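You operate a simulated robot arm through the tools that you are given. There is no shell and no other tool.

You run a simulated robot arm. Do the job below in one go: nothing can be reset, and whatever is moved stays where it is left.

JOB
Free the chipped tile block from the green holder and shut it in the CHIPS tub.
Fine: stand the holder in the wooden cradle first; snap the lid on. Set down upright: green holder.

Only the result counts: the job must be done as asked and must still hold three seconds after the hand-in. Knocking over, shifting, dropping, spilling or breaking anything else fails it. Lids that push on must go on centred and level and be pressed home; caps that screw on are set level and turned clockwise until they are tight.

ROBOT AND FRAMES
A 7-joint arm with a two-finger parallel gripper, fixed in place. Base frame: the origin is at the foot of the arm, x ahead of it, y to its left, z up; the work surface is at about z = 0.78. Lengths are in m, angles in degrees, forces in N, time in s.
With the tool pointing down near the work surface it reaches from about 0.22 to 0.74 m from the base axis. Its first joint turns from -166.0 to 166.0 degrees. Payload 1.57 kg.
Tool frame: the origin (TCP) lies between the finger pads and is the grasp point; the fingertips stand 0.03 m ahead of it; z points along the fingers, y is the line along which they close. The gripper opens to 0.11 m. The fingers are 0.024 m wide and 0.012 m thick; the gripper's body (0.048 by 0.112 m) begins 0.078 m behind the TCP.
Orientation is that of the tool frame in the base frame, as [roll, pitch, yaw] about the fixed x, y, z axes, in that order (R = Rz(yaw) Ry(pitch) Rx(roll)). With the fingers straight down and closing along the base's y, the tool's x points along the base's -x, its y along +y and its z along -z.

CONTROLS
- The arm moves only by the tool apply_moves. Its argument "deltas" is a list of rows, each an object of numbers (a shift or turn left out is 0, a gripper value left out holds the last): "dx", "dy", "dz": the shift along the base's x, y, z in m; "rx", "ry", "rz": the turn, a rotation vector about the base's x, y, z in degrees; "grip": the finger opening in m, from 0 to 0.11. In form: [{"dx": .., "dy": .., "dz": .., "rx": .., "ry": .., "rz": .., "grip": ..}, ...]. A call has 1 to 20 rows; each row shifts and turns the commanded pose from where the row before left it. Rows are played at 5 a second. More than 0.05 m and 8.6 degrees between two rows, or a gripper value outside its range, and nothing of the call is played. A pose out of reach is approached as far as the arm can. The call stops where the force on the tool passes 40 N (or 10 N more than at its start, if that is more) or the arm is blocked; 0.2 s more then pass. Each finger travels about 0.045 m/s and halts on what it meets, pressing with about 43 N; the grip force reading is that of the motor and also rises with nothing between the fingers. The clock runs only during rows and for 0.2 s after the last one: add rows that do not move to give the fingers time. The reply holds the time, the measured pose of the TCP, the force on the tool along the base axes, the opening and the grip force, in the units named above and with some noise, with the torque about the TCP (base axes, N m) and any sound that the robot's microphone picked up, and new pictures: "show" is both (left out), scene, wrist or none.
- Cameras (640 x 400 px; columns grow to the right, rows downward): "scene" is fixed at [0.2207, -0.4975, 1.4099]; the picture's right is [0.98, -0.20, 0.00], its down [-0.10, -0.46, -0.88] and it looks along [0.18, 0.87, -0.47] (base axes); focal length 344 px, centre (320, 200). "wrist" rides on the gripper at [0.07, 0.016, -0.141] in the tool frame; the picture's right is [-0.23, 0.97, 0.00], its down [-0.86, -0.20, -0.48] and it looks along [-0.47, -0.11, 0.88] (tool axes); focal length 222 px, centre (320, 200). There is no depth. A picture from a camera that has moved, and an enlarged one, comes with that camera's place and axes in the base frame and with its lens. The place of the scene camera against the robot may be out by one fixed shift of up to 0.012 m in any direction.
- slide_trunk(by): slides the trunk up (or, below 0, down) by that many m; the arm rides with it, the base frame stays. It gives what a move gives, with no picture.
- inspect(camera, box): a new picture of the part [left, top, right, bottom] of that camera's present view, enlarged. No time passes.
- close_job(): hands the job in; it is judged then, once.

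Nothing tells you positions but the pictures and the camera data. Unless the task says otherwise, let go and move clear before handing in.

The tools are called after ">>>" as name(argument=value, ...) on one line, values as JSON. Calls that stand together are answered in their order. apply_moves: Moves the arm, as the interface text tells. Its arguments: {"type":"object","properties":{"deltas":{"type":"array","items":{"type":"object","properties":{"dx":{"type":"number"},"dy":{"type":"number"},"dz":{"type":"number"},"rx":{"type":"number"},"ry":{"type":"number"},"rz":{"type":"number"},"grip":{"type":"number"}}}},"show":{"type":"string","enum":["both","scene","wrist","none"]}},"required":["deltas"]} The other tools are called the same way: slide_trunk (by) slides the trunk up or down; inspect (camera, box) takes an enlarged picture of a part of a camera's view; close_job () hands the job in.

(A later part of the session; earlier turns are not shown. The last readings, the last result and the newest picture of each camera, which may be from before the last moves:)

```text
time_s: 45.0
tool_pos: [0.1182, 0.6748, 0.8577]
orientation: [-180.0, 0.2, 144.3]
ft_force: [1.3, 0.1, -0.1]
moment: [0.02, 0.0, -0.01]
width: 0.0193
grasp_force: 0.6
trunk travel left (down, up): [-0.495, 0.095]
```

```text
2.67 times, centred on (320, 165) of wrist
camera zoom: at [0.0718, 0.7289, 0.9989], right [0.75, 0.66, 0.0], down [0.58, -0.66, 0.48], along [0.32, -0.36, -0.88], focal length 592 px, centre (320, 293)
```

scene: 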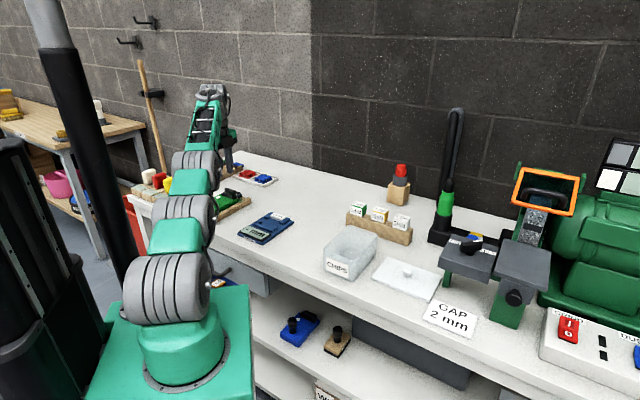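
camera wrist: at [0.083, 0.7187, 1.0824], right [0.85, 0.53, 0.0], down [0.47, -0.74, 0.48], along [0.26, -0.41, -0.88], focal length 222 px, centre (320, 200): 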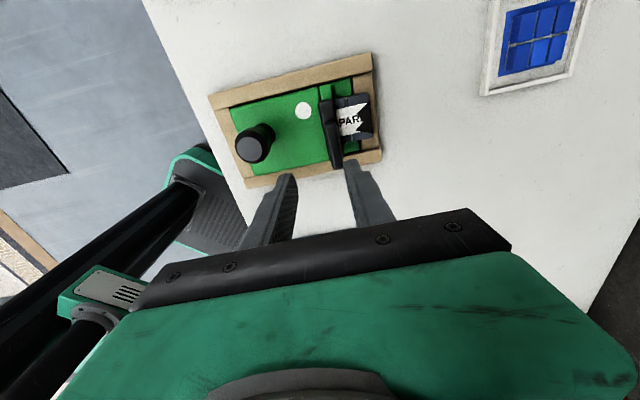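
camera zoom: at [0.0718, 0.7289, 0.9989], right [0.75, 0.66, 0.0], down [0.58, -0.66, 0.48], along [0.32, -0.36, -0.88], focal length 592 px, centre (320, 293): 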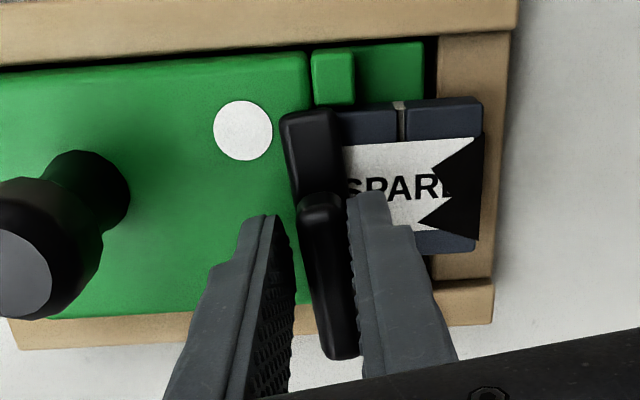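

The bar and strap swing together about the near-end post with almost no force, uncovering the block. I'll continue along the arc.

>>> apply_moves(deltas=[{"dx": -0.0002, "dy": -0.0013, "rz": 6.5}, {"dx": -0.0018, "dy": -0.0037, "rz": 8}, {"dx": -0.0012, "dy": -0.004, "rz": 8}, {"dx": -0.0007, "dy": -0.0041, "rz": 8}, {"dx": -0.0001, "dy": -0.0042, "rz": 8}, {}], show="scene")

>>> inspect(camera="wrist", box=[210, 60, 430, 240])

>>> inspect(camera="scene", box=[210, 165, 260, 215])

```text
time_s: 46.4
tool_pos: [0.1129, 0.6573, 0.8571]
orientation: [180.0, 0.2, -177.1]
ft_force: [0.2, -0.8, -0.1]
moment: [0.0, -0.02, 0.03]
width: 0.0195
grasp_force: 0.2
trunk travel left (down, up): [-0.495, 0.095]
```

scene: 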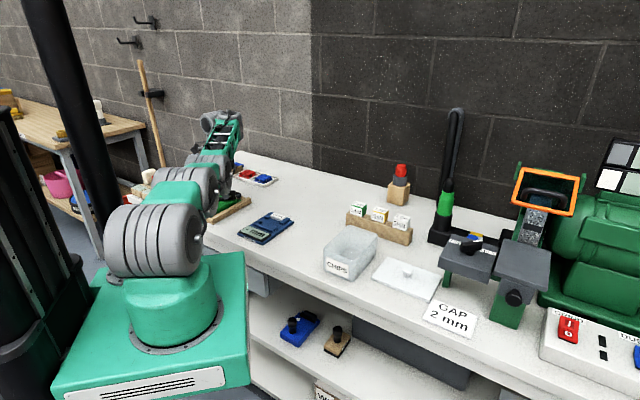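

```text
2.22 times, centred on (320, 150) of wrist
camera zoom: at [0.0434, 0.6701, 0.9982], right [0.18, 0.98, 0.0], down [0.86, -0.16, 0.48], along [0.47, -0.09, -0.88], focal length 494 px, centre (320, 311)
```

zoom: 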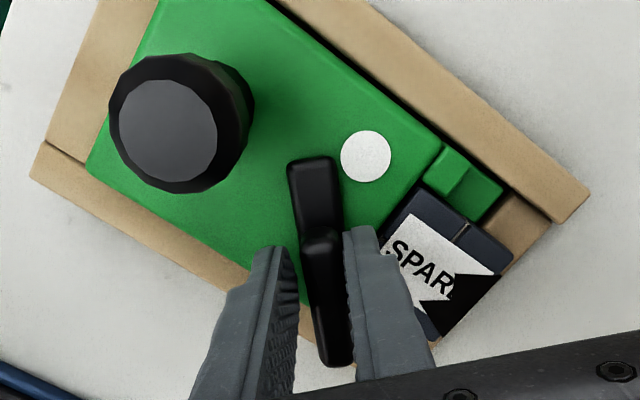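

```text
8.00 times, centred on (235, 190) of scene
camera zoom: at [0.2207, -0.4975, 1.4099], right [0.98, -0.2, 0.0], down [-0.1, -0.46, -0.88], along [0.18, 0.87, -0.47], focal length 2754 px, centre (1000, 280)
```

zoom: 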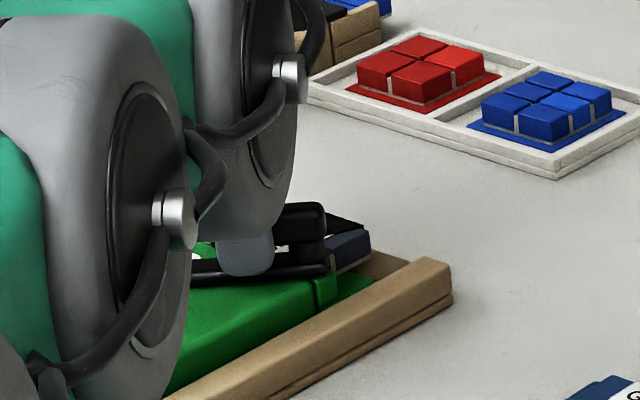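

>>> apply_moves(deltas=[{"dx": 0.0005, "dy": -0.0042, "rz": 8}, {"dx": 0.0011, "dy": -0.004, "rz": 8}, {"dx": 0.0017, "dy": -0.0038, "rz": 8}, {"dx": 0.0022, "dy": -0.0036, "rz": 8}, {"dx": 0.0026, "dy": -0.0033, "rz": 8}, {}], show="scene")

>>> inspect(camera="wrist", box=[210, 40, 450, 240])

```text
time_s: 47.8
tool_pos: [0.1217, 0.6382, 0.8583]
orientation: [180.0, 0.2, -137.2]
ft_force: [-0.7, -0.5, -0.5]
moment: [0.02, 0.0, 0.0]
width: 0.0189
grasp_force: 0.1
trunk travel left (down, up): [-0.495, 0.095]
```

scene: 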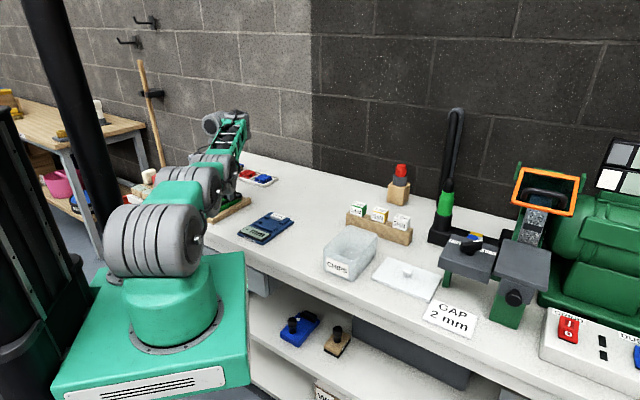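

```text
2.00 times, centred on (330, 140) of wrist
camera zoom: at [0.06, 0.6023, 0.9997], right [-0.5, 0.87, 0.0], down [0.76, 0.43, 0.48], along [0.42, 0.24, -0.88], focal length 444 px, centre (300, 320)
```

zoom: 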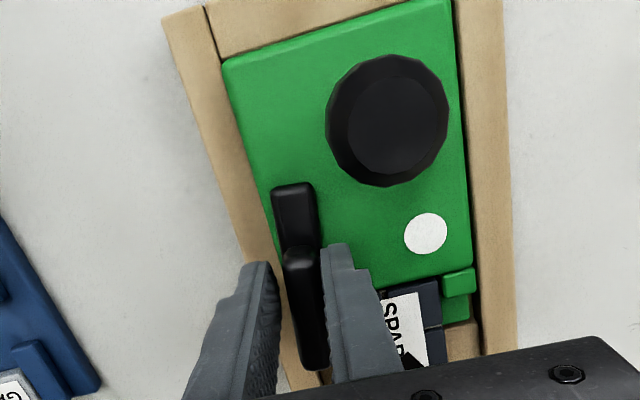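

The lever is now fully open and the block uncovered. I'll release, rise, and look.

>>> apply_moves(deltas=[{"grip": 0.04}, {}, {}, {"dz": 0.03}, {"dz": 0.03}, {"dz": 0.03}, {}], show="wrist")

>>> inspect(camera="wrist", box=[240, 60, 400, 220])

>>> inspect(camera="scene", box=[210, 165, 260, 215])

```text
time_s: 49.4
tool_pos: [0.1221, 0.6382, 0.9519]
orientation: [180.0, 0.1, -137.3]
ft_force: [0.6, -0.1, -0.4]
moment: [0.02, -0.03, -0.01]
width: 0.04
grasp_force: 0.1
trunk travel left (down, up): [-0.495, 0.095]
camera wrist: at [0.0611, 0.6027, 1.093], right [-0.49, 0.87, 0.0], down [0.76, 0.43, 0.48], along [0.42, 0.24, -0.88], focal length 222 px, centre (320, 200)
```

wrist: 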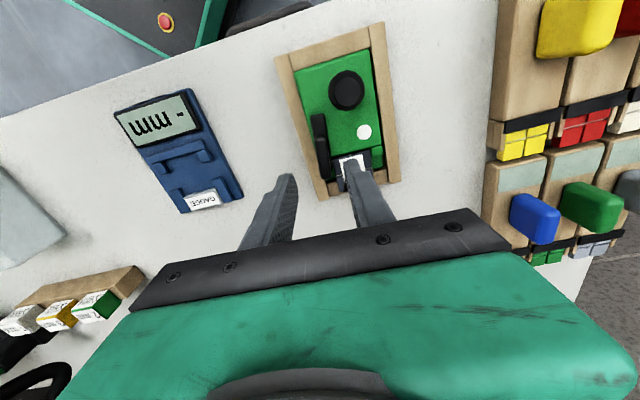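

```text
2.50 times, centred on (320, 140) of wrist
camera zoom: at [0.0611, 0.6027, 1.093], right [-0.49, 0.87, 0.0], down [0.76, 0.43, 0.48], along [0.42, 0.24, -0.88], focal length 555 px, centre (320, 350)
```

zoom: 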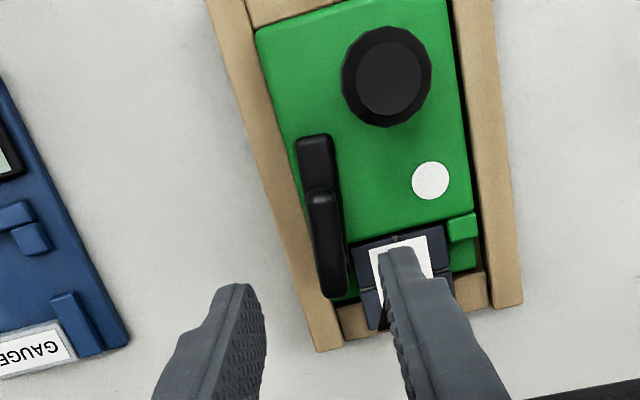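

```text
8.00 times, centred on (235, 190) of scene
camera zoom: at [0.2207, -0.4975, 1.4099], right [0.98, -0.2, 0.0], down [-0.1, -0.46, -0.88], along [0.18, 0.87, -0.47], focal length 2754 px, centre (1000, 280)
```

zoom: 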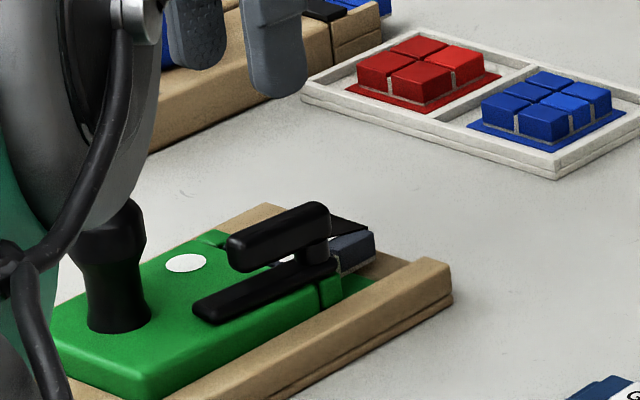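

The lever stays open on its own. Next I'll hover over the block with fingers set to close across its width (yaw 225°) and check reach.

>>> apply_moves(deltas=[{"dx": 0.0029, "dy": 0.0134, "dz": -0.01, "rz": 2.3, "grip": 0.075}, {"dx": 0.0029, "dy": 0.0134, "dz": -0.01}, {"dx": 0.0029, "dy": 0.0134, "dz": -0.01}, {"dx": 0.0029, "dy": 0.0134, "dz": -0.01}, {"dx": 0.0029, "dy": 0.0134, "dz": -0.01}, {}], show="wrist")

>>> inspect(camera="wrist", box=[220, 40, 440, 240])

>>> inspect(camera="scene", box=[215, 160, 265, 210])

```text
time_s: 50.8
tool_pos: [0.1359, 0.6803, 0.8967]
orientation: [180.0, 0.2, -135.0]
ft_force: [-0.3, -0.1, 0.4]
moment: [0.01, -0.03, -0.04]
width: 0.075
grasp_force: 0.0
out of reach, approached as far as the arm can: row 4, 5
trunk travel left (down, up): [-0.495, 0.095]
camera wrist: at [0.0755, 0.6438, 1.0373], right [-0.53, 0.85, 0.0], down [0.74, 0.46, 0.48], along [0.41, 0.25, -0.88], focal length 222 px, centre (320, 200)
```

wrist: 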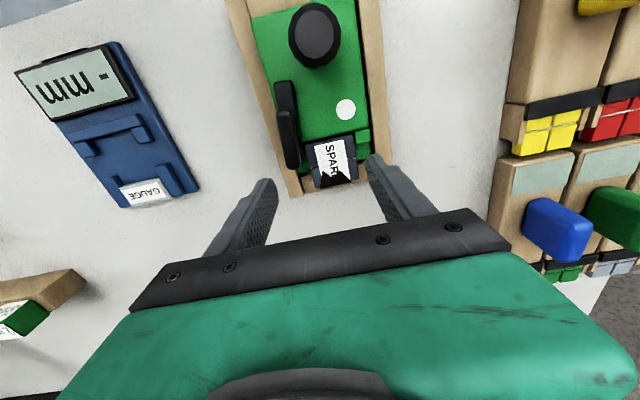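

```text
2.00 times, centred on (330, 140) of wrist
camera zoom: at [0.0755, 0.6438, 1.0373], right [-0.53, 0.85, 0.0], down [0.74, 0.46, 0.48], along [0.41, 0.25, -0.88], focal length 444 px, centre (300, 320)
```

zoom: 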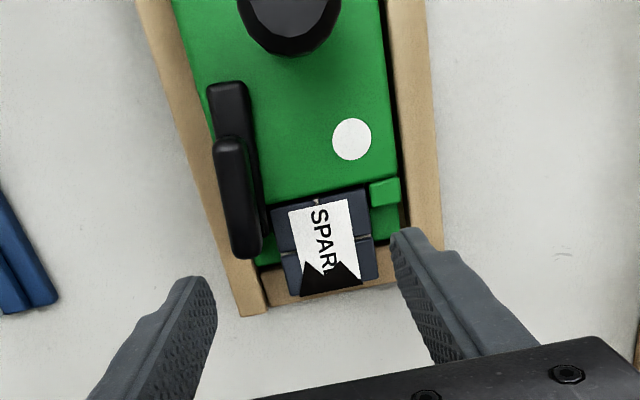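

```text
8.00 times, centred on (240, 185) of scene
camera zoom: at [0.2207, -0.4975, 1.4099], right [0.98, -0.2, 0.0], down [-0.1, -0.46, -0.88], along [0.18, 0.87, -0.47], focal length 2754 px, centre (960, 320)
```

zoom: 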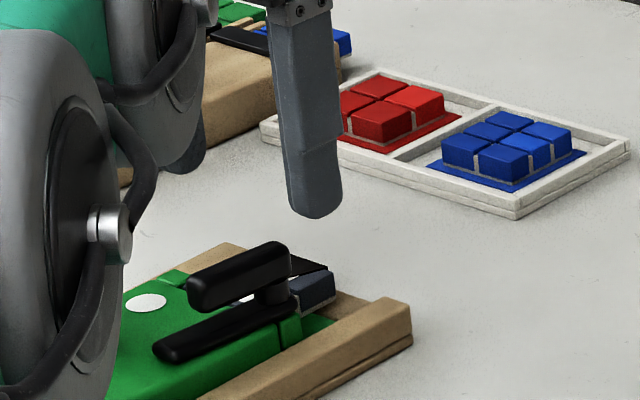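

Reach is short by about 2 cm here. Raising the trunk further should extend it, then I'll lower the arm again.

>>> slide_trunk(by=0.09)

>>> apply_moves(deltas=[{"dz": -0.03}, {"dz": -0.03}, {"dz": -0.03}, {"dy": 0.01}, {"dx": 0.001, "dy": 0.01}, {"dy": 0.005}, {}], show="none")

>>> inspect(camera="wrist", box=[220, 40, 440, 240])

```text
time_s: 52.1
tool_pos: [0.1354, 0.6816, 0.9852]
orientation: [-179.9, 0.0, -134.9]
ft_force: [0.6, -0.4, 0.7]
moment: [-0.02, -0.01, 0.0]
width: 0.0751
grasp_force: 0.0
trunk travel left (down, up): [-0.585, 0.005]
```

```text
time_s: 53.7
tool_pos: [0.1354, 0.6849, 0.8954]
orientation: [179.9, 0.0, -135.1]
ft_force: [-0.3, 0.0, -0.2]
moment: [-0.02, 0.02, 0.02]
width: 0.0751
grasp_force: 0.0
out of reach, approached as far as the arm can: row 4, 5, 6
trunk travel left (down, up): [-0.585, 0.005]
```

```text
2.00 times, centred on (330, 140) of wrist
camera zoom: at [0.0756, 0.6467, 1.0369], right [-0.53, 0.85, 0.0], down [0.74, 0.46, 0.48], along [0.41, 0.25, -0.88], focal length 444 px, centre (300, 320)
```

zoom: 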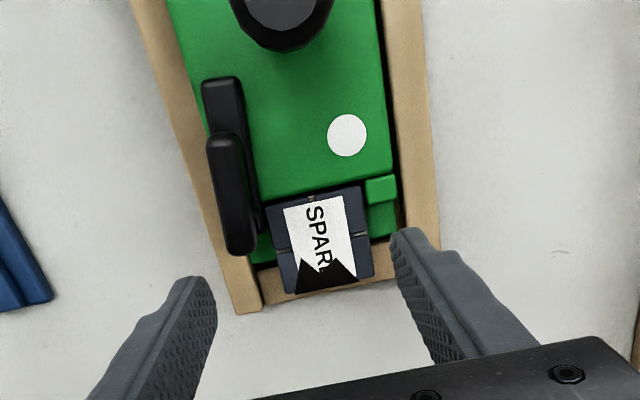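

Tilting the tool about 10° outward will extend reach while keeping the fingers parallel to the block's sides. I'll tilt, move over the block centre (q≈0.597) and check.

>>> apply_moves(deltas=[{"rx": 3.54, "ry": -3.54}, {"rx": 3.54, "ry": -3.54}, {}, {"dx": 0.003, "dy": 0.009}, {"dx": 0.003, "dy": 0.009}, {}], show="wrist")

>>> inspect(camera="wrist", box=[220, 40, 440, 240])

>>> inspect(camera="scene", box=[215, 160, 265, 210])

```text
time_s: 55.1
tool_pos: [0.1403, 0.7017, 0.8972]
orientation: [180.0, 10.1, -135.1]
ft_force: [0.7, 0.5, -0.5]
moment: [0.0, 0.03, 0.01]
width: 0.0752
grasp_force: 0.1
trunk travel left (down, up): [-0.585, 0.005]
camera wrist: at [0.0642, 0.6477, 1.0234], right [-0.53, 0.85, 0.04], down [0.68, 0.4, 0.62], along [0.51, 0.36, -0.78], focal length 222 px, centre (320, 200)
```

wrist: 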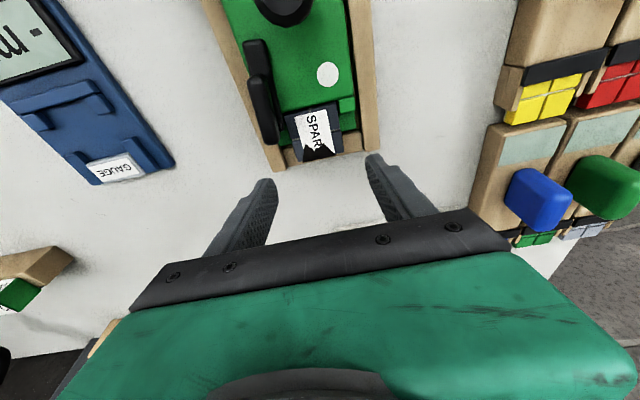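

```text
2.00 times, centred on (330, 140) of wrist
camera zoom: at [0.0642, 0.6477, 1.0234], right [-0.53, 0.85, 0.04], down [0.68, 0.4, 0.62], along [0.51, 0.36, -0.78], focal length 444 px, centre (300, 320)
```

zoom: 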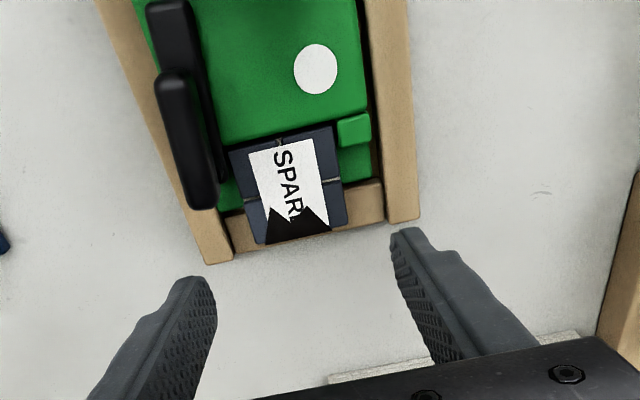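

```text
8.00 times, centred on (240, 185) of scene
camera zoom: at [0.2207, -0.4975, 1.4099], right [0.98, -0.2, 0.0], down [-0.1, -0.46, -0.88], along [0.18, 0.87, -0.47], focal length 2754 px, centre (960, 320)
```

zoom: 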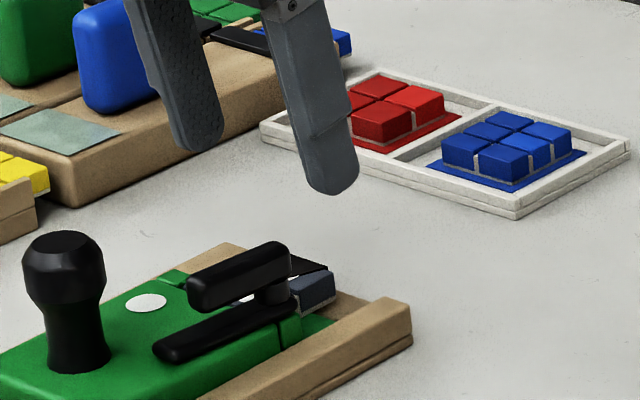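

Now reachable: TCP is over the block with fingers straddling it. Descending part-way, then checking clearance to the lever and rails.

>>> apply_moves(deltas=[{"dx": -0.0015, "dy": -0.001, "dz": -0.015}, {"dz": -0.015}, {"dz": -0.008}, {}], show="none")

>>> inspect(camera="wrist", box=[200, 60, 440, 240])

>>> inspect(camera="scene", box=[220, 165, 260, 205])

```text
time_s: 56.1
tool_pos: [0.1401, 0.7013, 0.8559]
orientation: [-180.0, 10.1, -135.0]
ft_force: [-0.2, 0.3, 0.0]
moment: [0.0, 0.02, 0.0]
width: 0.0752
grasp_force: 0.1
trunk travel left (down, up): [-0.585, 0.005]
```

```text
2.22 times, centred on (320, 150) of wrist
camera zoom: at [0.0632, 0.6477, 0.9835], right [-0.53, 0.85, 0.04], down [0.68, 0.4, 0.62], along [0.51, 0.36, -0.78], focal length 494 px, centre (320, 311)
```

zoom: 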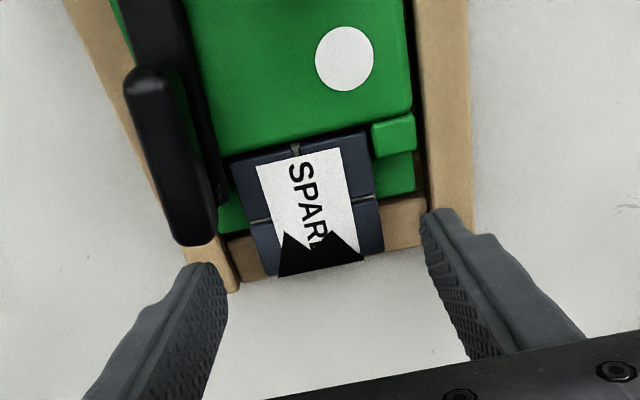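

```text
10.00 times, centred on (240, 185) of scene
camera zoom: at [0.2207, -0.4975, 1.4099], right [0.98, -0.2, 0.0], down [-0.1, -0.46, -0.88], along [0.18, 0.87, -0.47], focal length 3442 px, centre (1120, 350)
```

zoom: 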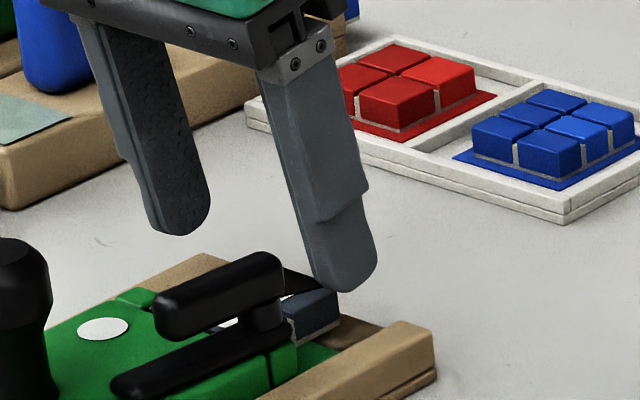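

>>> apply_moves(deltas=[{"dz": -0.006}, {"dz": -0.006}, {"dz": -0.004}, {}], show="none")

>>> inspect(camera="wrist", box=[200, 60, 440, 240])

>>> inspect(camera="scene", box=[225, 170, 260, 205])

```text
time_s: 57.1
tool_pos: [0.1384, 0.702, 0.8396]
orientation: [180.0, 10.1, -135.0]
ft_force: [-0.4, 0.6, -0.4]
moment: [-0.03, 0.02, 0.02]
width: 0.075
grasp_force: 0.1
trunk travel left (down, up): [-0.585, 0.005]
```

```text
2.22 times, centred on (320, 150) of wrist
camera zoom: at [0.0626, 0.6469, 0.9671], right [-0.53, 0.85, 0.04], down [0.68, 0.4, 0.62], along [0.51, 0.36, -0.78], focal length 494 px, centre (320, 311)
```

zoom: 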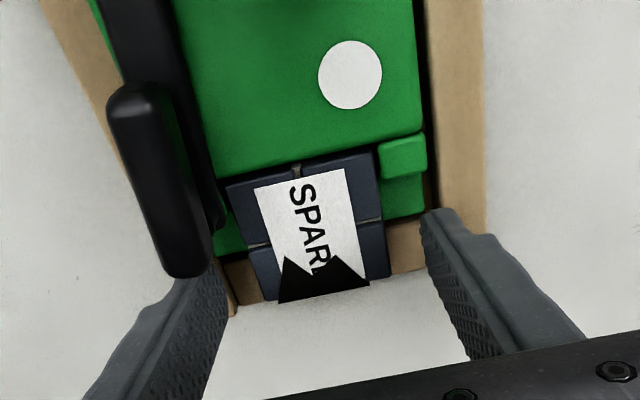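

```text
11.43 times, centred on (242, 188) of scene
camera zoom: at [0.2207, -0.4975, 1.4099], right [0.98, -0.2, 0.0], down [-0.1, -0.46, -0.88], along [0.18, 0.87, -0.47], focal length 3934 px, centre (1206, 343)
```

zoom: 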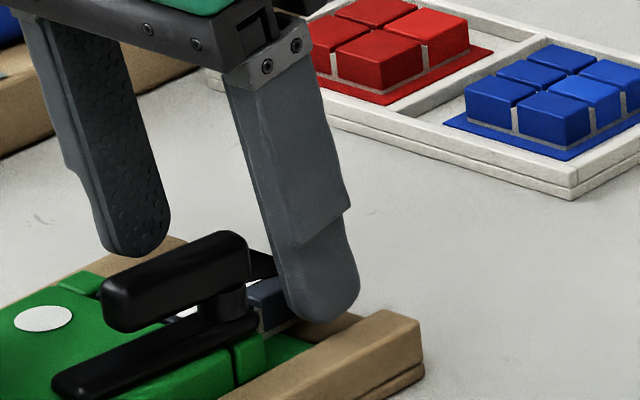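

The fingertips are beside the block, clear of the lever and rails. Closing on the block now.

>>> apply_moves(deltas=[{"grip": 0.0}, {}, {}, {}], show="none")

>>> inspect(camera="wrist", box=[200, 60, 440, 240])

>>> inspect(camera="scene", box=[225, 170, 260, 205])

```text
time_s: 58.1
tool_pos: [0.1396, 0.7009, 0.8408]
orientation: [180.0, 10.1, -135.0]
ft_force: [0.4, 0.0, 0.5]
moment: [0.02, 0.06, 0.03]
width: 0.0495
grasp_force: 35.9
trunk travel left (down, up): [-0.585, 0.005]
```

```text
2.22 times, centred on (320, 150) of wrist
camera zoom: at [0.0626, 0.647, 0.9672], right [-0.53, 0.85, 0.04], down [0.68, 0.4, 0.62], along [0.51, 0.36, -0.78], focal length 494 px, centre (320, 311)
```

zoom: 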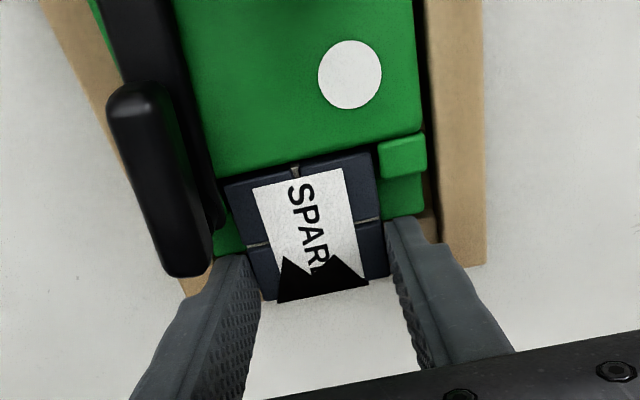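

```text
11.43 times, centred on (242, 188) of scene
camera zoom: at [0.2207, -0.4975, 1.4099], right [0.98, -0.2, 0.0], down [-0.1, -0.46, -0.88], along [0.18, 0.87, -0.47], focal length 3934 px, centre (1206, 343)
```

zoom: 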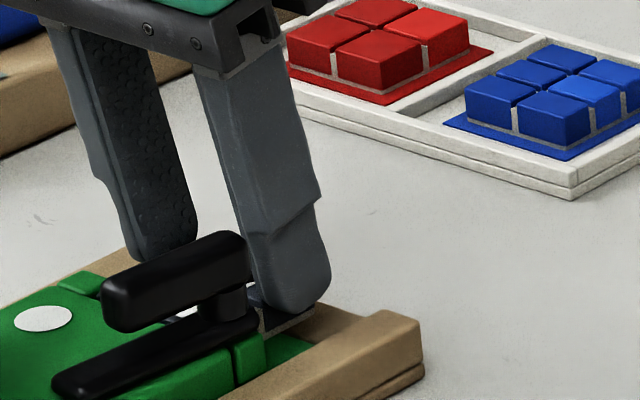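

Gripped at 0.0495 m. I'll lift a few millimetres and check that only the block moves.

>>> apply_moves(deltas=[{"dz": 0.004}, {"dz": 0.004}, {}], show="none")

>>> inspect(camera="wrist", box=[200, 60, 440, 240])

>>> inspect(camera="scene", box=[215, 165, 260, 210])

```text
time_s: 58.9
tool_pos: [0.1397, 0.7022, 0.8489]
orientation: [-179.9, 10.1, -134.9]
ft_force: [0.2, 0.6, -3.8]
moment: [0.16, -0.11, -0.04]
width: 0.0491
grasp_force: 42.9
trunk travel left (down, up): [-0.585, 0.005]
```

```text
2.22 times, centred on (320, 150) of wrist
camera zoom: at [0.0622, 0.6481, 0.9755], right [-0.53, 0.85, 0.04], down [0.68, 0.4, 0.62], along [0.51, 0.36, -0.78], focal length 494 px, centre (320, 311)
```

zoom: 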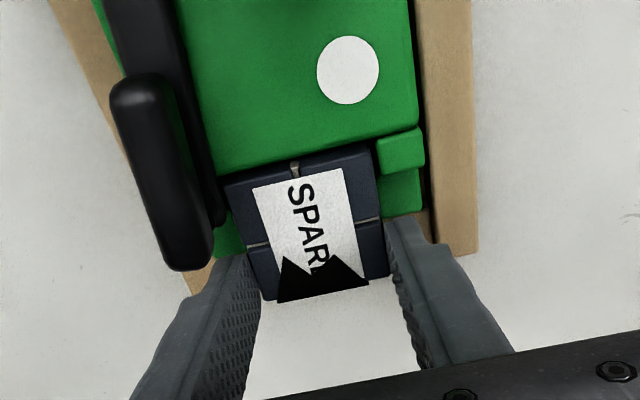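

```text
8.89 times, centred on (238, 188) of scene
camera zoom: at [0.2207, -0.4975, 1.4099], right [0.98, -0.2, 0.0], down [-0.1, -0.46, -0.88], along [0.18, 0.87, -0.47], focal length 3060 px, centre (1053, 311)
```

zoom: 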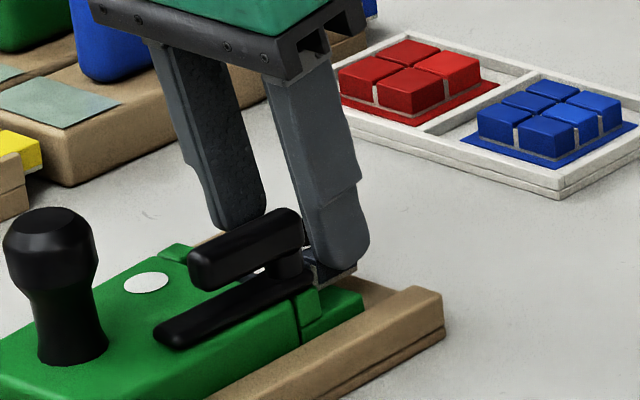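

The force (≈3.8 N) and the images suggest the holder's far end is rising with the block, so it isn't free yet. I'll lower it back immediately.

>>> apply_moves(deltas=[{"dz": -0.004}, {"dz": -0.004}, {}], show="none")

>>> inspect(camera="wrist", box=[240, 110, 380, 220])

>>> inspect(camera="scene", box=[215, 165, 260, 210])

```text
time_s: 59.7
tool_pos: [0.1384, 0.7015, 0.8414]
orientation: [180.0, 10.2, -135.0]
ft_force: [-0.3, 0.1, 0.0]
moment: [0.0, -0.05, 0.03]
width: 0.0491
grasp_force: 42.5
trunk travel left (down, up): [-0.585, 0.005]
```

```text
3.64 times, centred on (310, 165) of wrist
camera zoom: at [0.0626, 0.6474, 0.9687], right [-0.53, 0.85, 0.04], down [0.68, 0.4, 0.62], along [0.51, 0.36, -0.78], focal length 808 px, centre (356, 327)
```

zoom: 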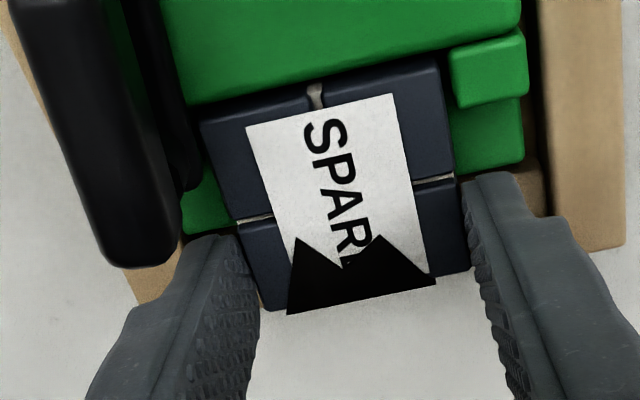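

```text
8.89 times, centred on (238, 188) of scene
camera zoom: at [0.2207, -0.4975, 1.4099], right [0.98, -0.2, 0.0], down [-0.1, -0.46, -0.88], along [0.18, 0.87, -0.47], focal length 3060 px, centre (1053, 311)
```

zoom: 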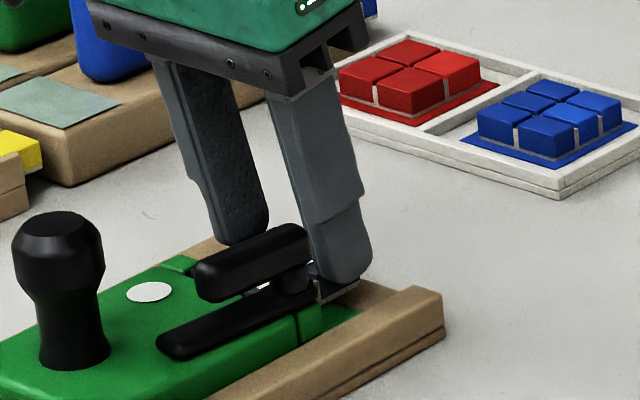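

The holder is back down. The block likely slides out horizontally (the cradle resists that direction). I'll pull gently outward a few millimetres and watch the force.

>>> apply_moves(deltas=[{"dx": 0.0015, "dy": 0.0015}, {"dx": 0.0015, "dy": 0.0015}, {}], show="none")

>>> inspect(camera="wrist", box=[240, 110, 380, 220])

>>> inspect(camera="scene", box=[215, 165, 260, 210])

```text
time_s: 60.5
tool_pos: [0.1429, 0.7049, 0.8429]
orientation: [180.0, 10.1, -135.0]
ft_force: [0.4, 0.5, -0.4]
moment: [0.0, -0.01, 0.01]
width: 0.0491
grasp_force: 43.0
trunk travel left (down, up): [-0.585, 0.005]
```

```text
3.64 times, centred on (310, 165) of wrist
camera zoom: at [0.066, 0.6503, 0.9685], right [-0.53, 0.85, 0.04], down [0.68, 0.4, 0.62], along [0.51, 0.36, -0.78], focal length 808 px, centre (356, 327)
```

zoom: 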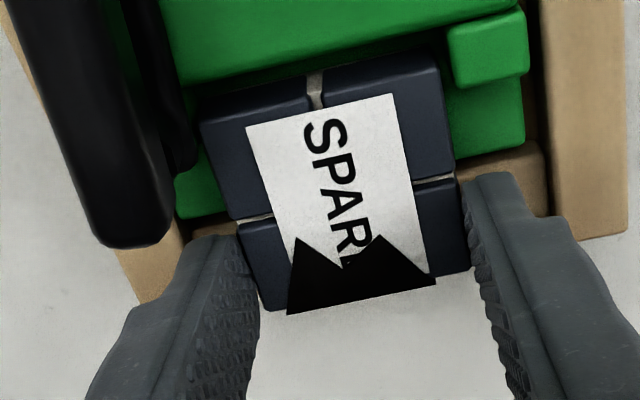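

```text
8.89 times, centred on (238, 188) of scene
camera zoom: at [0.2207, -0.4975, 1.4099], right [0.98, -0.2, 0.0], down [-0.1, -0.46, -0.88], along [0.18, 0.87, -0.47], focal length 3060 px, centre (1053, 311)
```

zoom: 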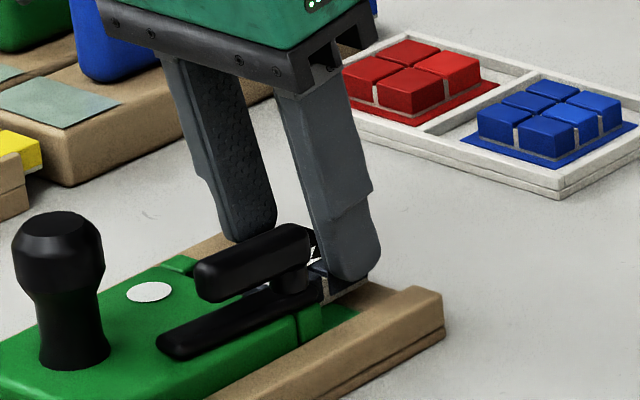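

The block is sliding out with no resistance while the holder stays put. Continuing to draw it outward.

>>> apply_moves(deltas=[{"dx": 0.0025, "dy": 0.0025}, {"dx": 0.0025, "dy": 0.0025}, {"dx": 0.0025, "dy": 0.0025}, {"dx": 0.0025, "dy": 0.0025}, {}], show="none")

>>> inspect(camera="wrist", box=[220, 70, 400, 220])

>>> inspect(camera="scene", box=[215, 165, 260, 210])

```text
time_s: 61.7
tool_pos: [0.1477, 0.7076, 0.8426]
orientation: [-180.0, 10.2, -134.9]
ft_force: [-8.5, 4.8, -6.8]
moment: [0.41, 0.24, -0.37]
width: 0.0489
grasp_force: 43.2
out of reach, approached as far as the arm can: row 3
trunk travel left (down, up): [-0.585, 0.005]
```

```text
2.67 times, centred on (310, 145) of wrist
camera zoom: at [0.0711, 0.6535, 0.9695], right [-0.53, 0.85, 0.04], down [0.68, 0.4, 0.62], along [0.51, 0.36, -0.78], focal length 592 px, centre (347, 347)
```

zoom: 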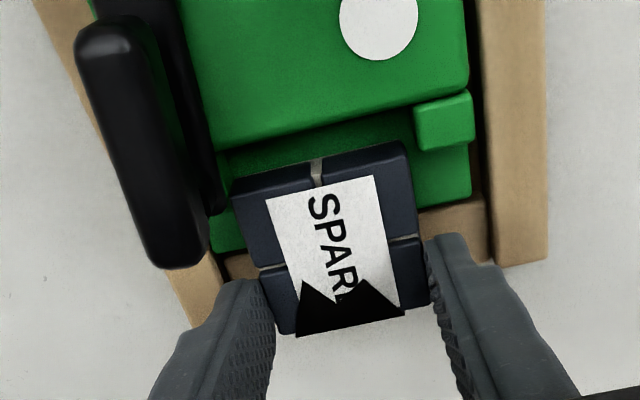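

```text
8.89 times, centred on (238, 188) of scene
camera zoom: at [0.2207, -0.4975, 1.4099], right [0.98, -0.2, 0.0], down [-0.1, -0.46, -0.88], along [0.18, 0.87, -0.47], focal length 3060 px, centre (1053, 311)
```

zoom: 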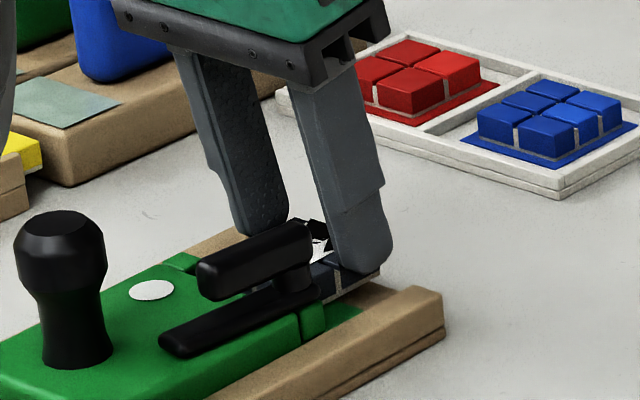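

Force rose as the arm neared its reach limit and drifted sideways a little; the block's near corner is beside the lever post. I'll correct sideways and down slightly to relieve it.

>>> apply_moves(deltas=[{"dx": -0.0012, "dy": 0.0012, "dz": -0.001}, {}], show="none")

>>> inspect(camera="wrist", box=[240, 100, 360, 200])

>>> inspect(camera="scene", box=[228, 178, 252, 202])

```text
time_s: 62.3
tool_pos: [0.1479, 0.7074, 0.8423]
orientation: [-179.9, 10.1, -134.9]
ft_force: [-13.5, 6.9, -4.7]
moment: [0.41, 0.45, -0.53]
width: 0.0492
grasp_force: 42.7
out of reach, approached as far as the arm can: row 1
trunk travel left (down, up): [-0.585, 0.005]
```

```text
4.00 times, centred on (300, 150) of wrist
camera zoom: at [0.0713, 0.6537, 0.9695], right [-0.53, 0.85, 0.04], down [0.68, 0.4, 0.62], along [0.51, 0.36, -0.78], focal length 888 px, centre (400, 400)
```

zoom: 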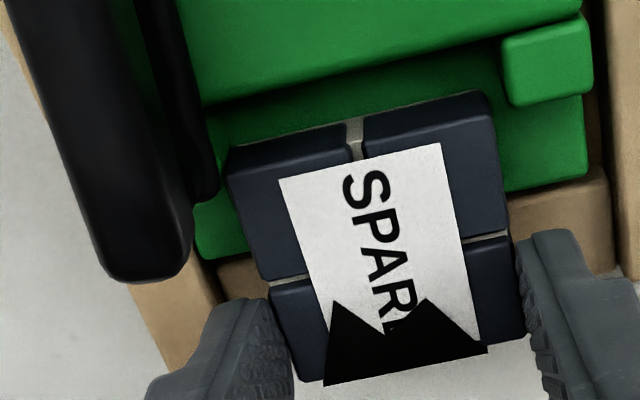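

```text
16.00 times, centred on (240, 190) of scene
camera zoom: at [0.2207, -0.4975, 1.4099], right [0.98, -0.2, 0.0], down [-0.1, -0.46, -0.88], along [0.18, 0.87, -0.47], focal length 5507 px, centre (1600, 360)
```

zoom: 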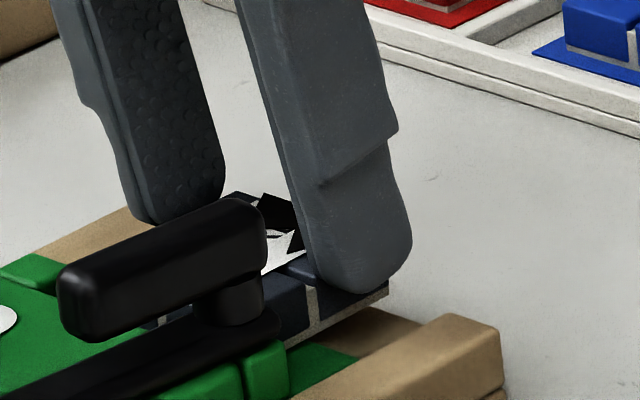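

The arm is pinned at its reach limit, causing the sideways load. I'll release the block (it rests in its slide), back up, and re-grip with more tilt for extra reach.

>>> apply_moves(deltas=[{"dx": -0.001, "dy": -0.001}, {"grip": 0.072}, {}, {}, {"dz": 0.02}, {"dz": 0.02}, {"dz": 0.02}, {}], show="none")

>>> inspect(camera="wrist", box=[220, 40, 420, 220])

>>> inspect(camera="scene", box=[225, 175, 255, 205])

```text
time_s: 64.1
tool_pos: [0.1476, 0.7065, 0.9007]
orientation: [180.0, 10.2, -134.9]
ft_force: [-0.7, -0.2, -0.2]
moment: [-0.01, 0.0, -0.01]
width: 0.0724
grasp_force: 0.0
trunk travel left (down, up): [-0.585, 0.005]
```

```text
2.22 times, centred on (320, 130) of wrist
camera zoom: at [0.0708, 0.6502, 1.0275], right [-0.53, 0.85, 0.04], down [0.68, 0.4, 0.62], along [0.51, 0.36, -0.78], focal length 494 px, centre (320, 356)
```

zoom: 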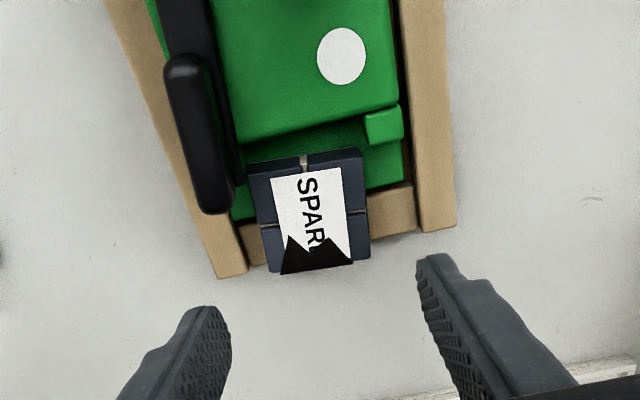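

```text
13.33 times, centred on (240, 190) of scene
camera zoom: at [0.2207, -0.4975, 1.4099], right [0.98, -0.2, 0.0], down [-0.1, -0.46, -0.88], along [0.18, 0.87, -0.47], focal length 4589 px, centre (1387, 333)
```

zoom: 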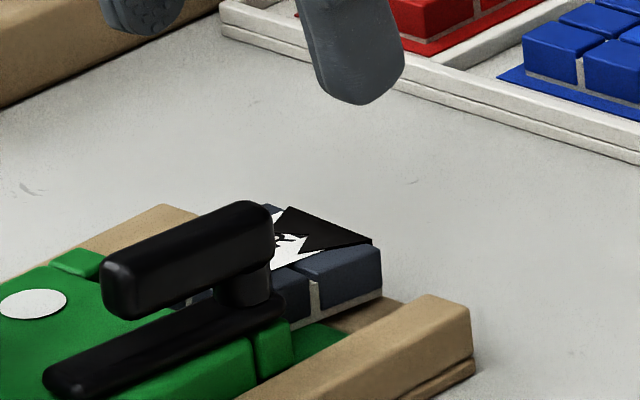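

The block has slid out about 12 mm, past the stops and the strap's pivot end, and sits on the ledge slightly twisted. I'll re-grip it near its centre and try lifting again.

>>> apply_moves(deltas=[{"dx": -0.0037, "dy": -0.0033, "rz": -3}, {"dz": -0.02}, {"dz": -0.02}, {"dz": -0.012}, {}], show="none")

>>> inspect(camera="wrist", box=[200, 60, 440, 240])

>>> inspect(camera="scene", box=[225, 170, 260, 205])

```text
time_s: 65.3
tool_pos: [0.1442, 0.7049, 0.8509]
orientation: [180.0, 10.1, -138.0]
ft_force: [-0.4, 0.3, -0.4]
moment: [0.0, 0.01, 0.02]
width: 0.072
grasp_force: 0.1
trunk travel left (down, up): [-0.585, 0.005]
```

```text
2.22 times, centred on (320, 150) of wrist
camera zoom: at [0.0644, 0.655, 0.9768], right [-0.49, 0.87, 0.04], down [0.7, 0.36, 0.62], along [0.53, 0.33, -0.78], focal length 494 px, centre (320, 311)
```

zoom: 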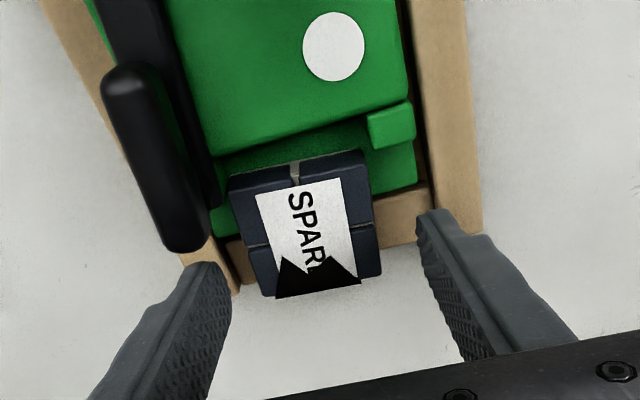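

```text
11.43 times, centred on (242, 188) of scene
camera zoom: at [0.2207, -0.4975, 1.4099], right [0.98, -0.2, 0.0], down [-0.1, -0.46, -0.88], along [0.18, 0.87, -0.47], focal length 3934 px, centre (1206, 343)
```

zoom: 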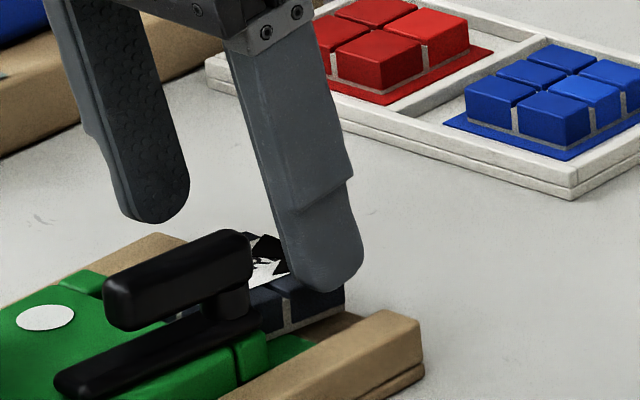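

>>> apply_moves(deltas=[{"dz": -0.006}, {"dz": -0.0045}, {}, {"grip": 0.0}, {}, {}, {}], show="none")

>>> inspect(camera="wrist", box=[200, 60, 440, 240])

>>> inspect(camera="scene", box=[225, 170, 260, 205])

```text
time_s: 66.9
tool_pos: [0.1435, 0.7048, 0.8399]
orientation: [-179.9, 10.0, -138.0]
ft_force: [0.1, 0.3, 0.1]
moment: [-0.03, -0.01, -0.01]
width: 0.0492
grasp_force: 37.7
trunk travel left (down, up): [-0.585, 0.005]
```

```text
2.22 times, centred on (320, 150) of wrist
camera zoom: at [0.0641, 0.654, 0.9664], right [-0.49, 0.87, 0.04], down [0.7, 0.36, 0.62], along [0.53, 0.33, -0.78], focal length 494 px, centre (320, 311)
```

zoom: 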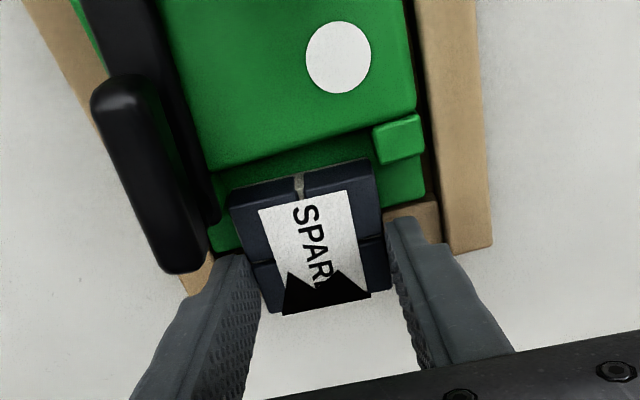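

```text
11.43 times, centred on (242, 188) of scene
camera zoom: at [0.2207, -0.4975, 1.4099], right [0.98, -0.2, 0.0], down [-0.1, -0.46, -0.88], along [0.18, 0.87, -0.47], focal length 3934 px, centre (1206, 343)
```

zoom: 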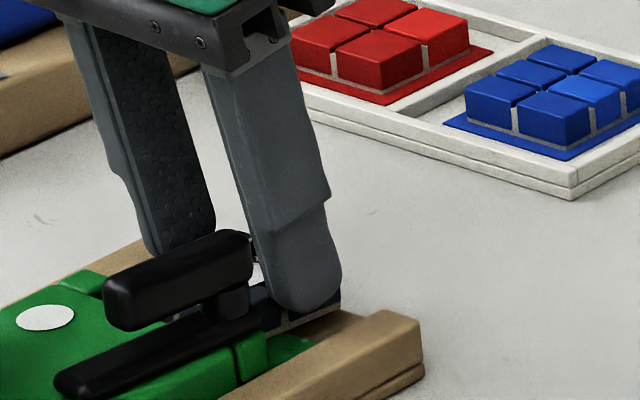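

Gripped again with no side load. Lifting a few millimetres to test.

>>> apply_moves(deltas=[{"dz": 0.003}, {"dz": 0.003}, {}], show="none")

>>> inspect(camera="scene", box=[225, 170, 260, 205])

>>> inspect(camera="wrist", box=[200, 60, 440, 240])

```text
time_s: 67.7
tool_pos: [0.1433, 0.7038, 0.8452]
orientation: [-180.0, 10.2, -138.0]
ft_force: [0.1, -0.2, -1.3]
moment: [0.01, -0.01, -0.01]
width: 0.0489
grasp_force: 43.3
trunk travel left (down, up): [-0.585, 0.005]
```

```text
11.43 times, centred on (242, 188) of scene
camera zoom: at [0.2207, -0.4975, 1.4099], right [0.98, -0.2, 0.0], down [-0.1, -0.46, -0.88], along [0.18, 0.87, -0.47], focal length 3934 px, centre (1206, 343)
```

zoom: 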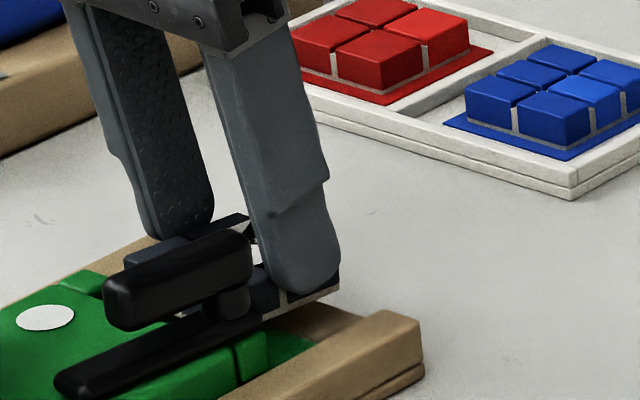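

```text
2.22 times, centred on (320, 150) of wrist
camera zoom: at [0.0644, 0.654, 0.9731], right [-0.49, 0.87, 0.04], down [0.7, 0.36, 0.62], along [0.53, 0.33, -0.78], focal length 494 px, centre (320, 311)
```

zoom: 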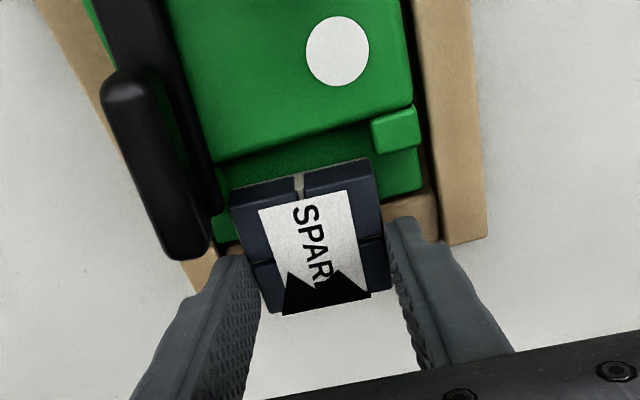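

Only 1.3 N — the block is free and the holder stays put. Lifting it straight up slowly, easing slightly away from the lever.

>>> apply_moves(deltas=[{"dx": -0.0007, "dy": 0.0007, "dz": 0.005}, {"dx": -0.0007, "dy": 0.0007, "dz": 0.005}, {"dz": 0.008}, {"dz": 0.01}, {"dz": 0.015}, {"dz": 0.02}, {"dz": 0.02}, {}], show="both")

>>> inspect(camera="scene", box=[205, 145, 265, 205])

```text
time_s: 69.5
tool_pos: [0.144, 0.705, 0.9275]
orientation: [-180.0, 10.2, -137.9]
ft_force: [-0.3, -0.5, -1.3]
moment: [0.01, 0.02, 0.0]
width: 0.049
grasp_force: 43.2
trunk travel left (down, up): [-0.585, 0.005]
camera wrist: at [0.0635, 0.655, 1.0532], right [-0.49, 0.87, 0.04], down [0.7, 0.36, 0.62], along [0.53, 0.33, -0.78], focal length 222 px, centre (320, 200)
```

scene: 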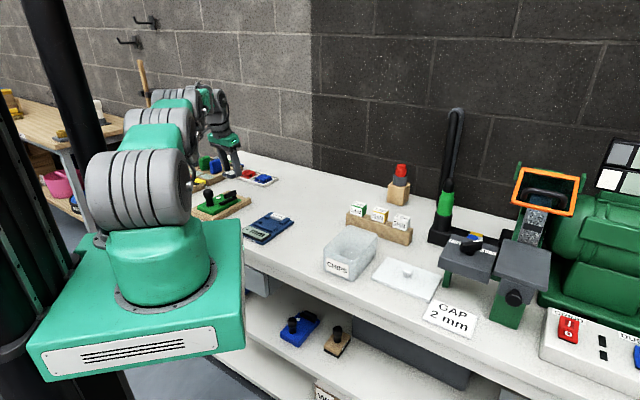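
wrist: 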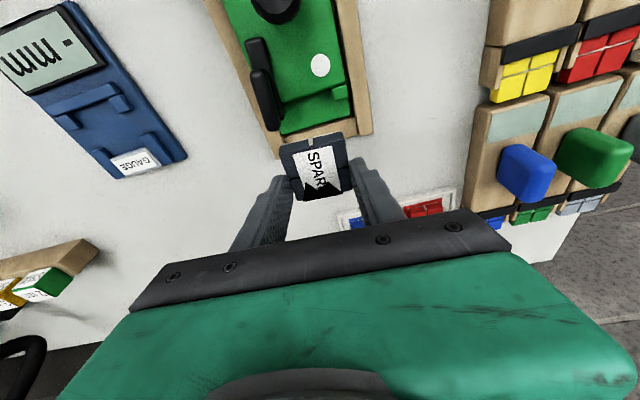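

```text
6.67 times, centred on (235, 175) of scene
camera zoom: at [0.2207, -0.4975, 1.4099], right [0.98, -0.2, 0.0], down [-0.1, -0.46, -0.88], along [0.18, 0.87, -0.47], focal length 2295 px, centre (887, 367)
```

zoom: 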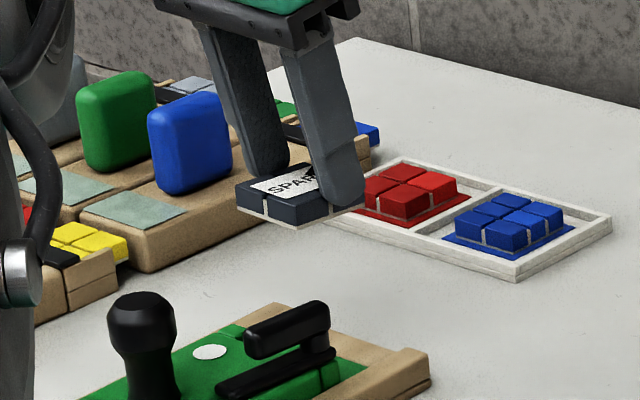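

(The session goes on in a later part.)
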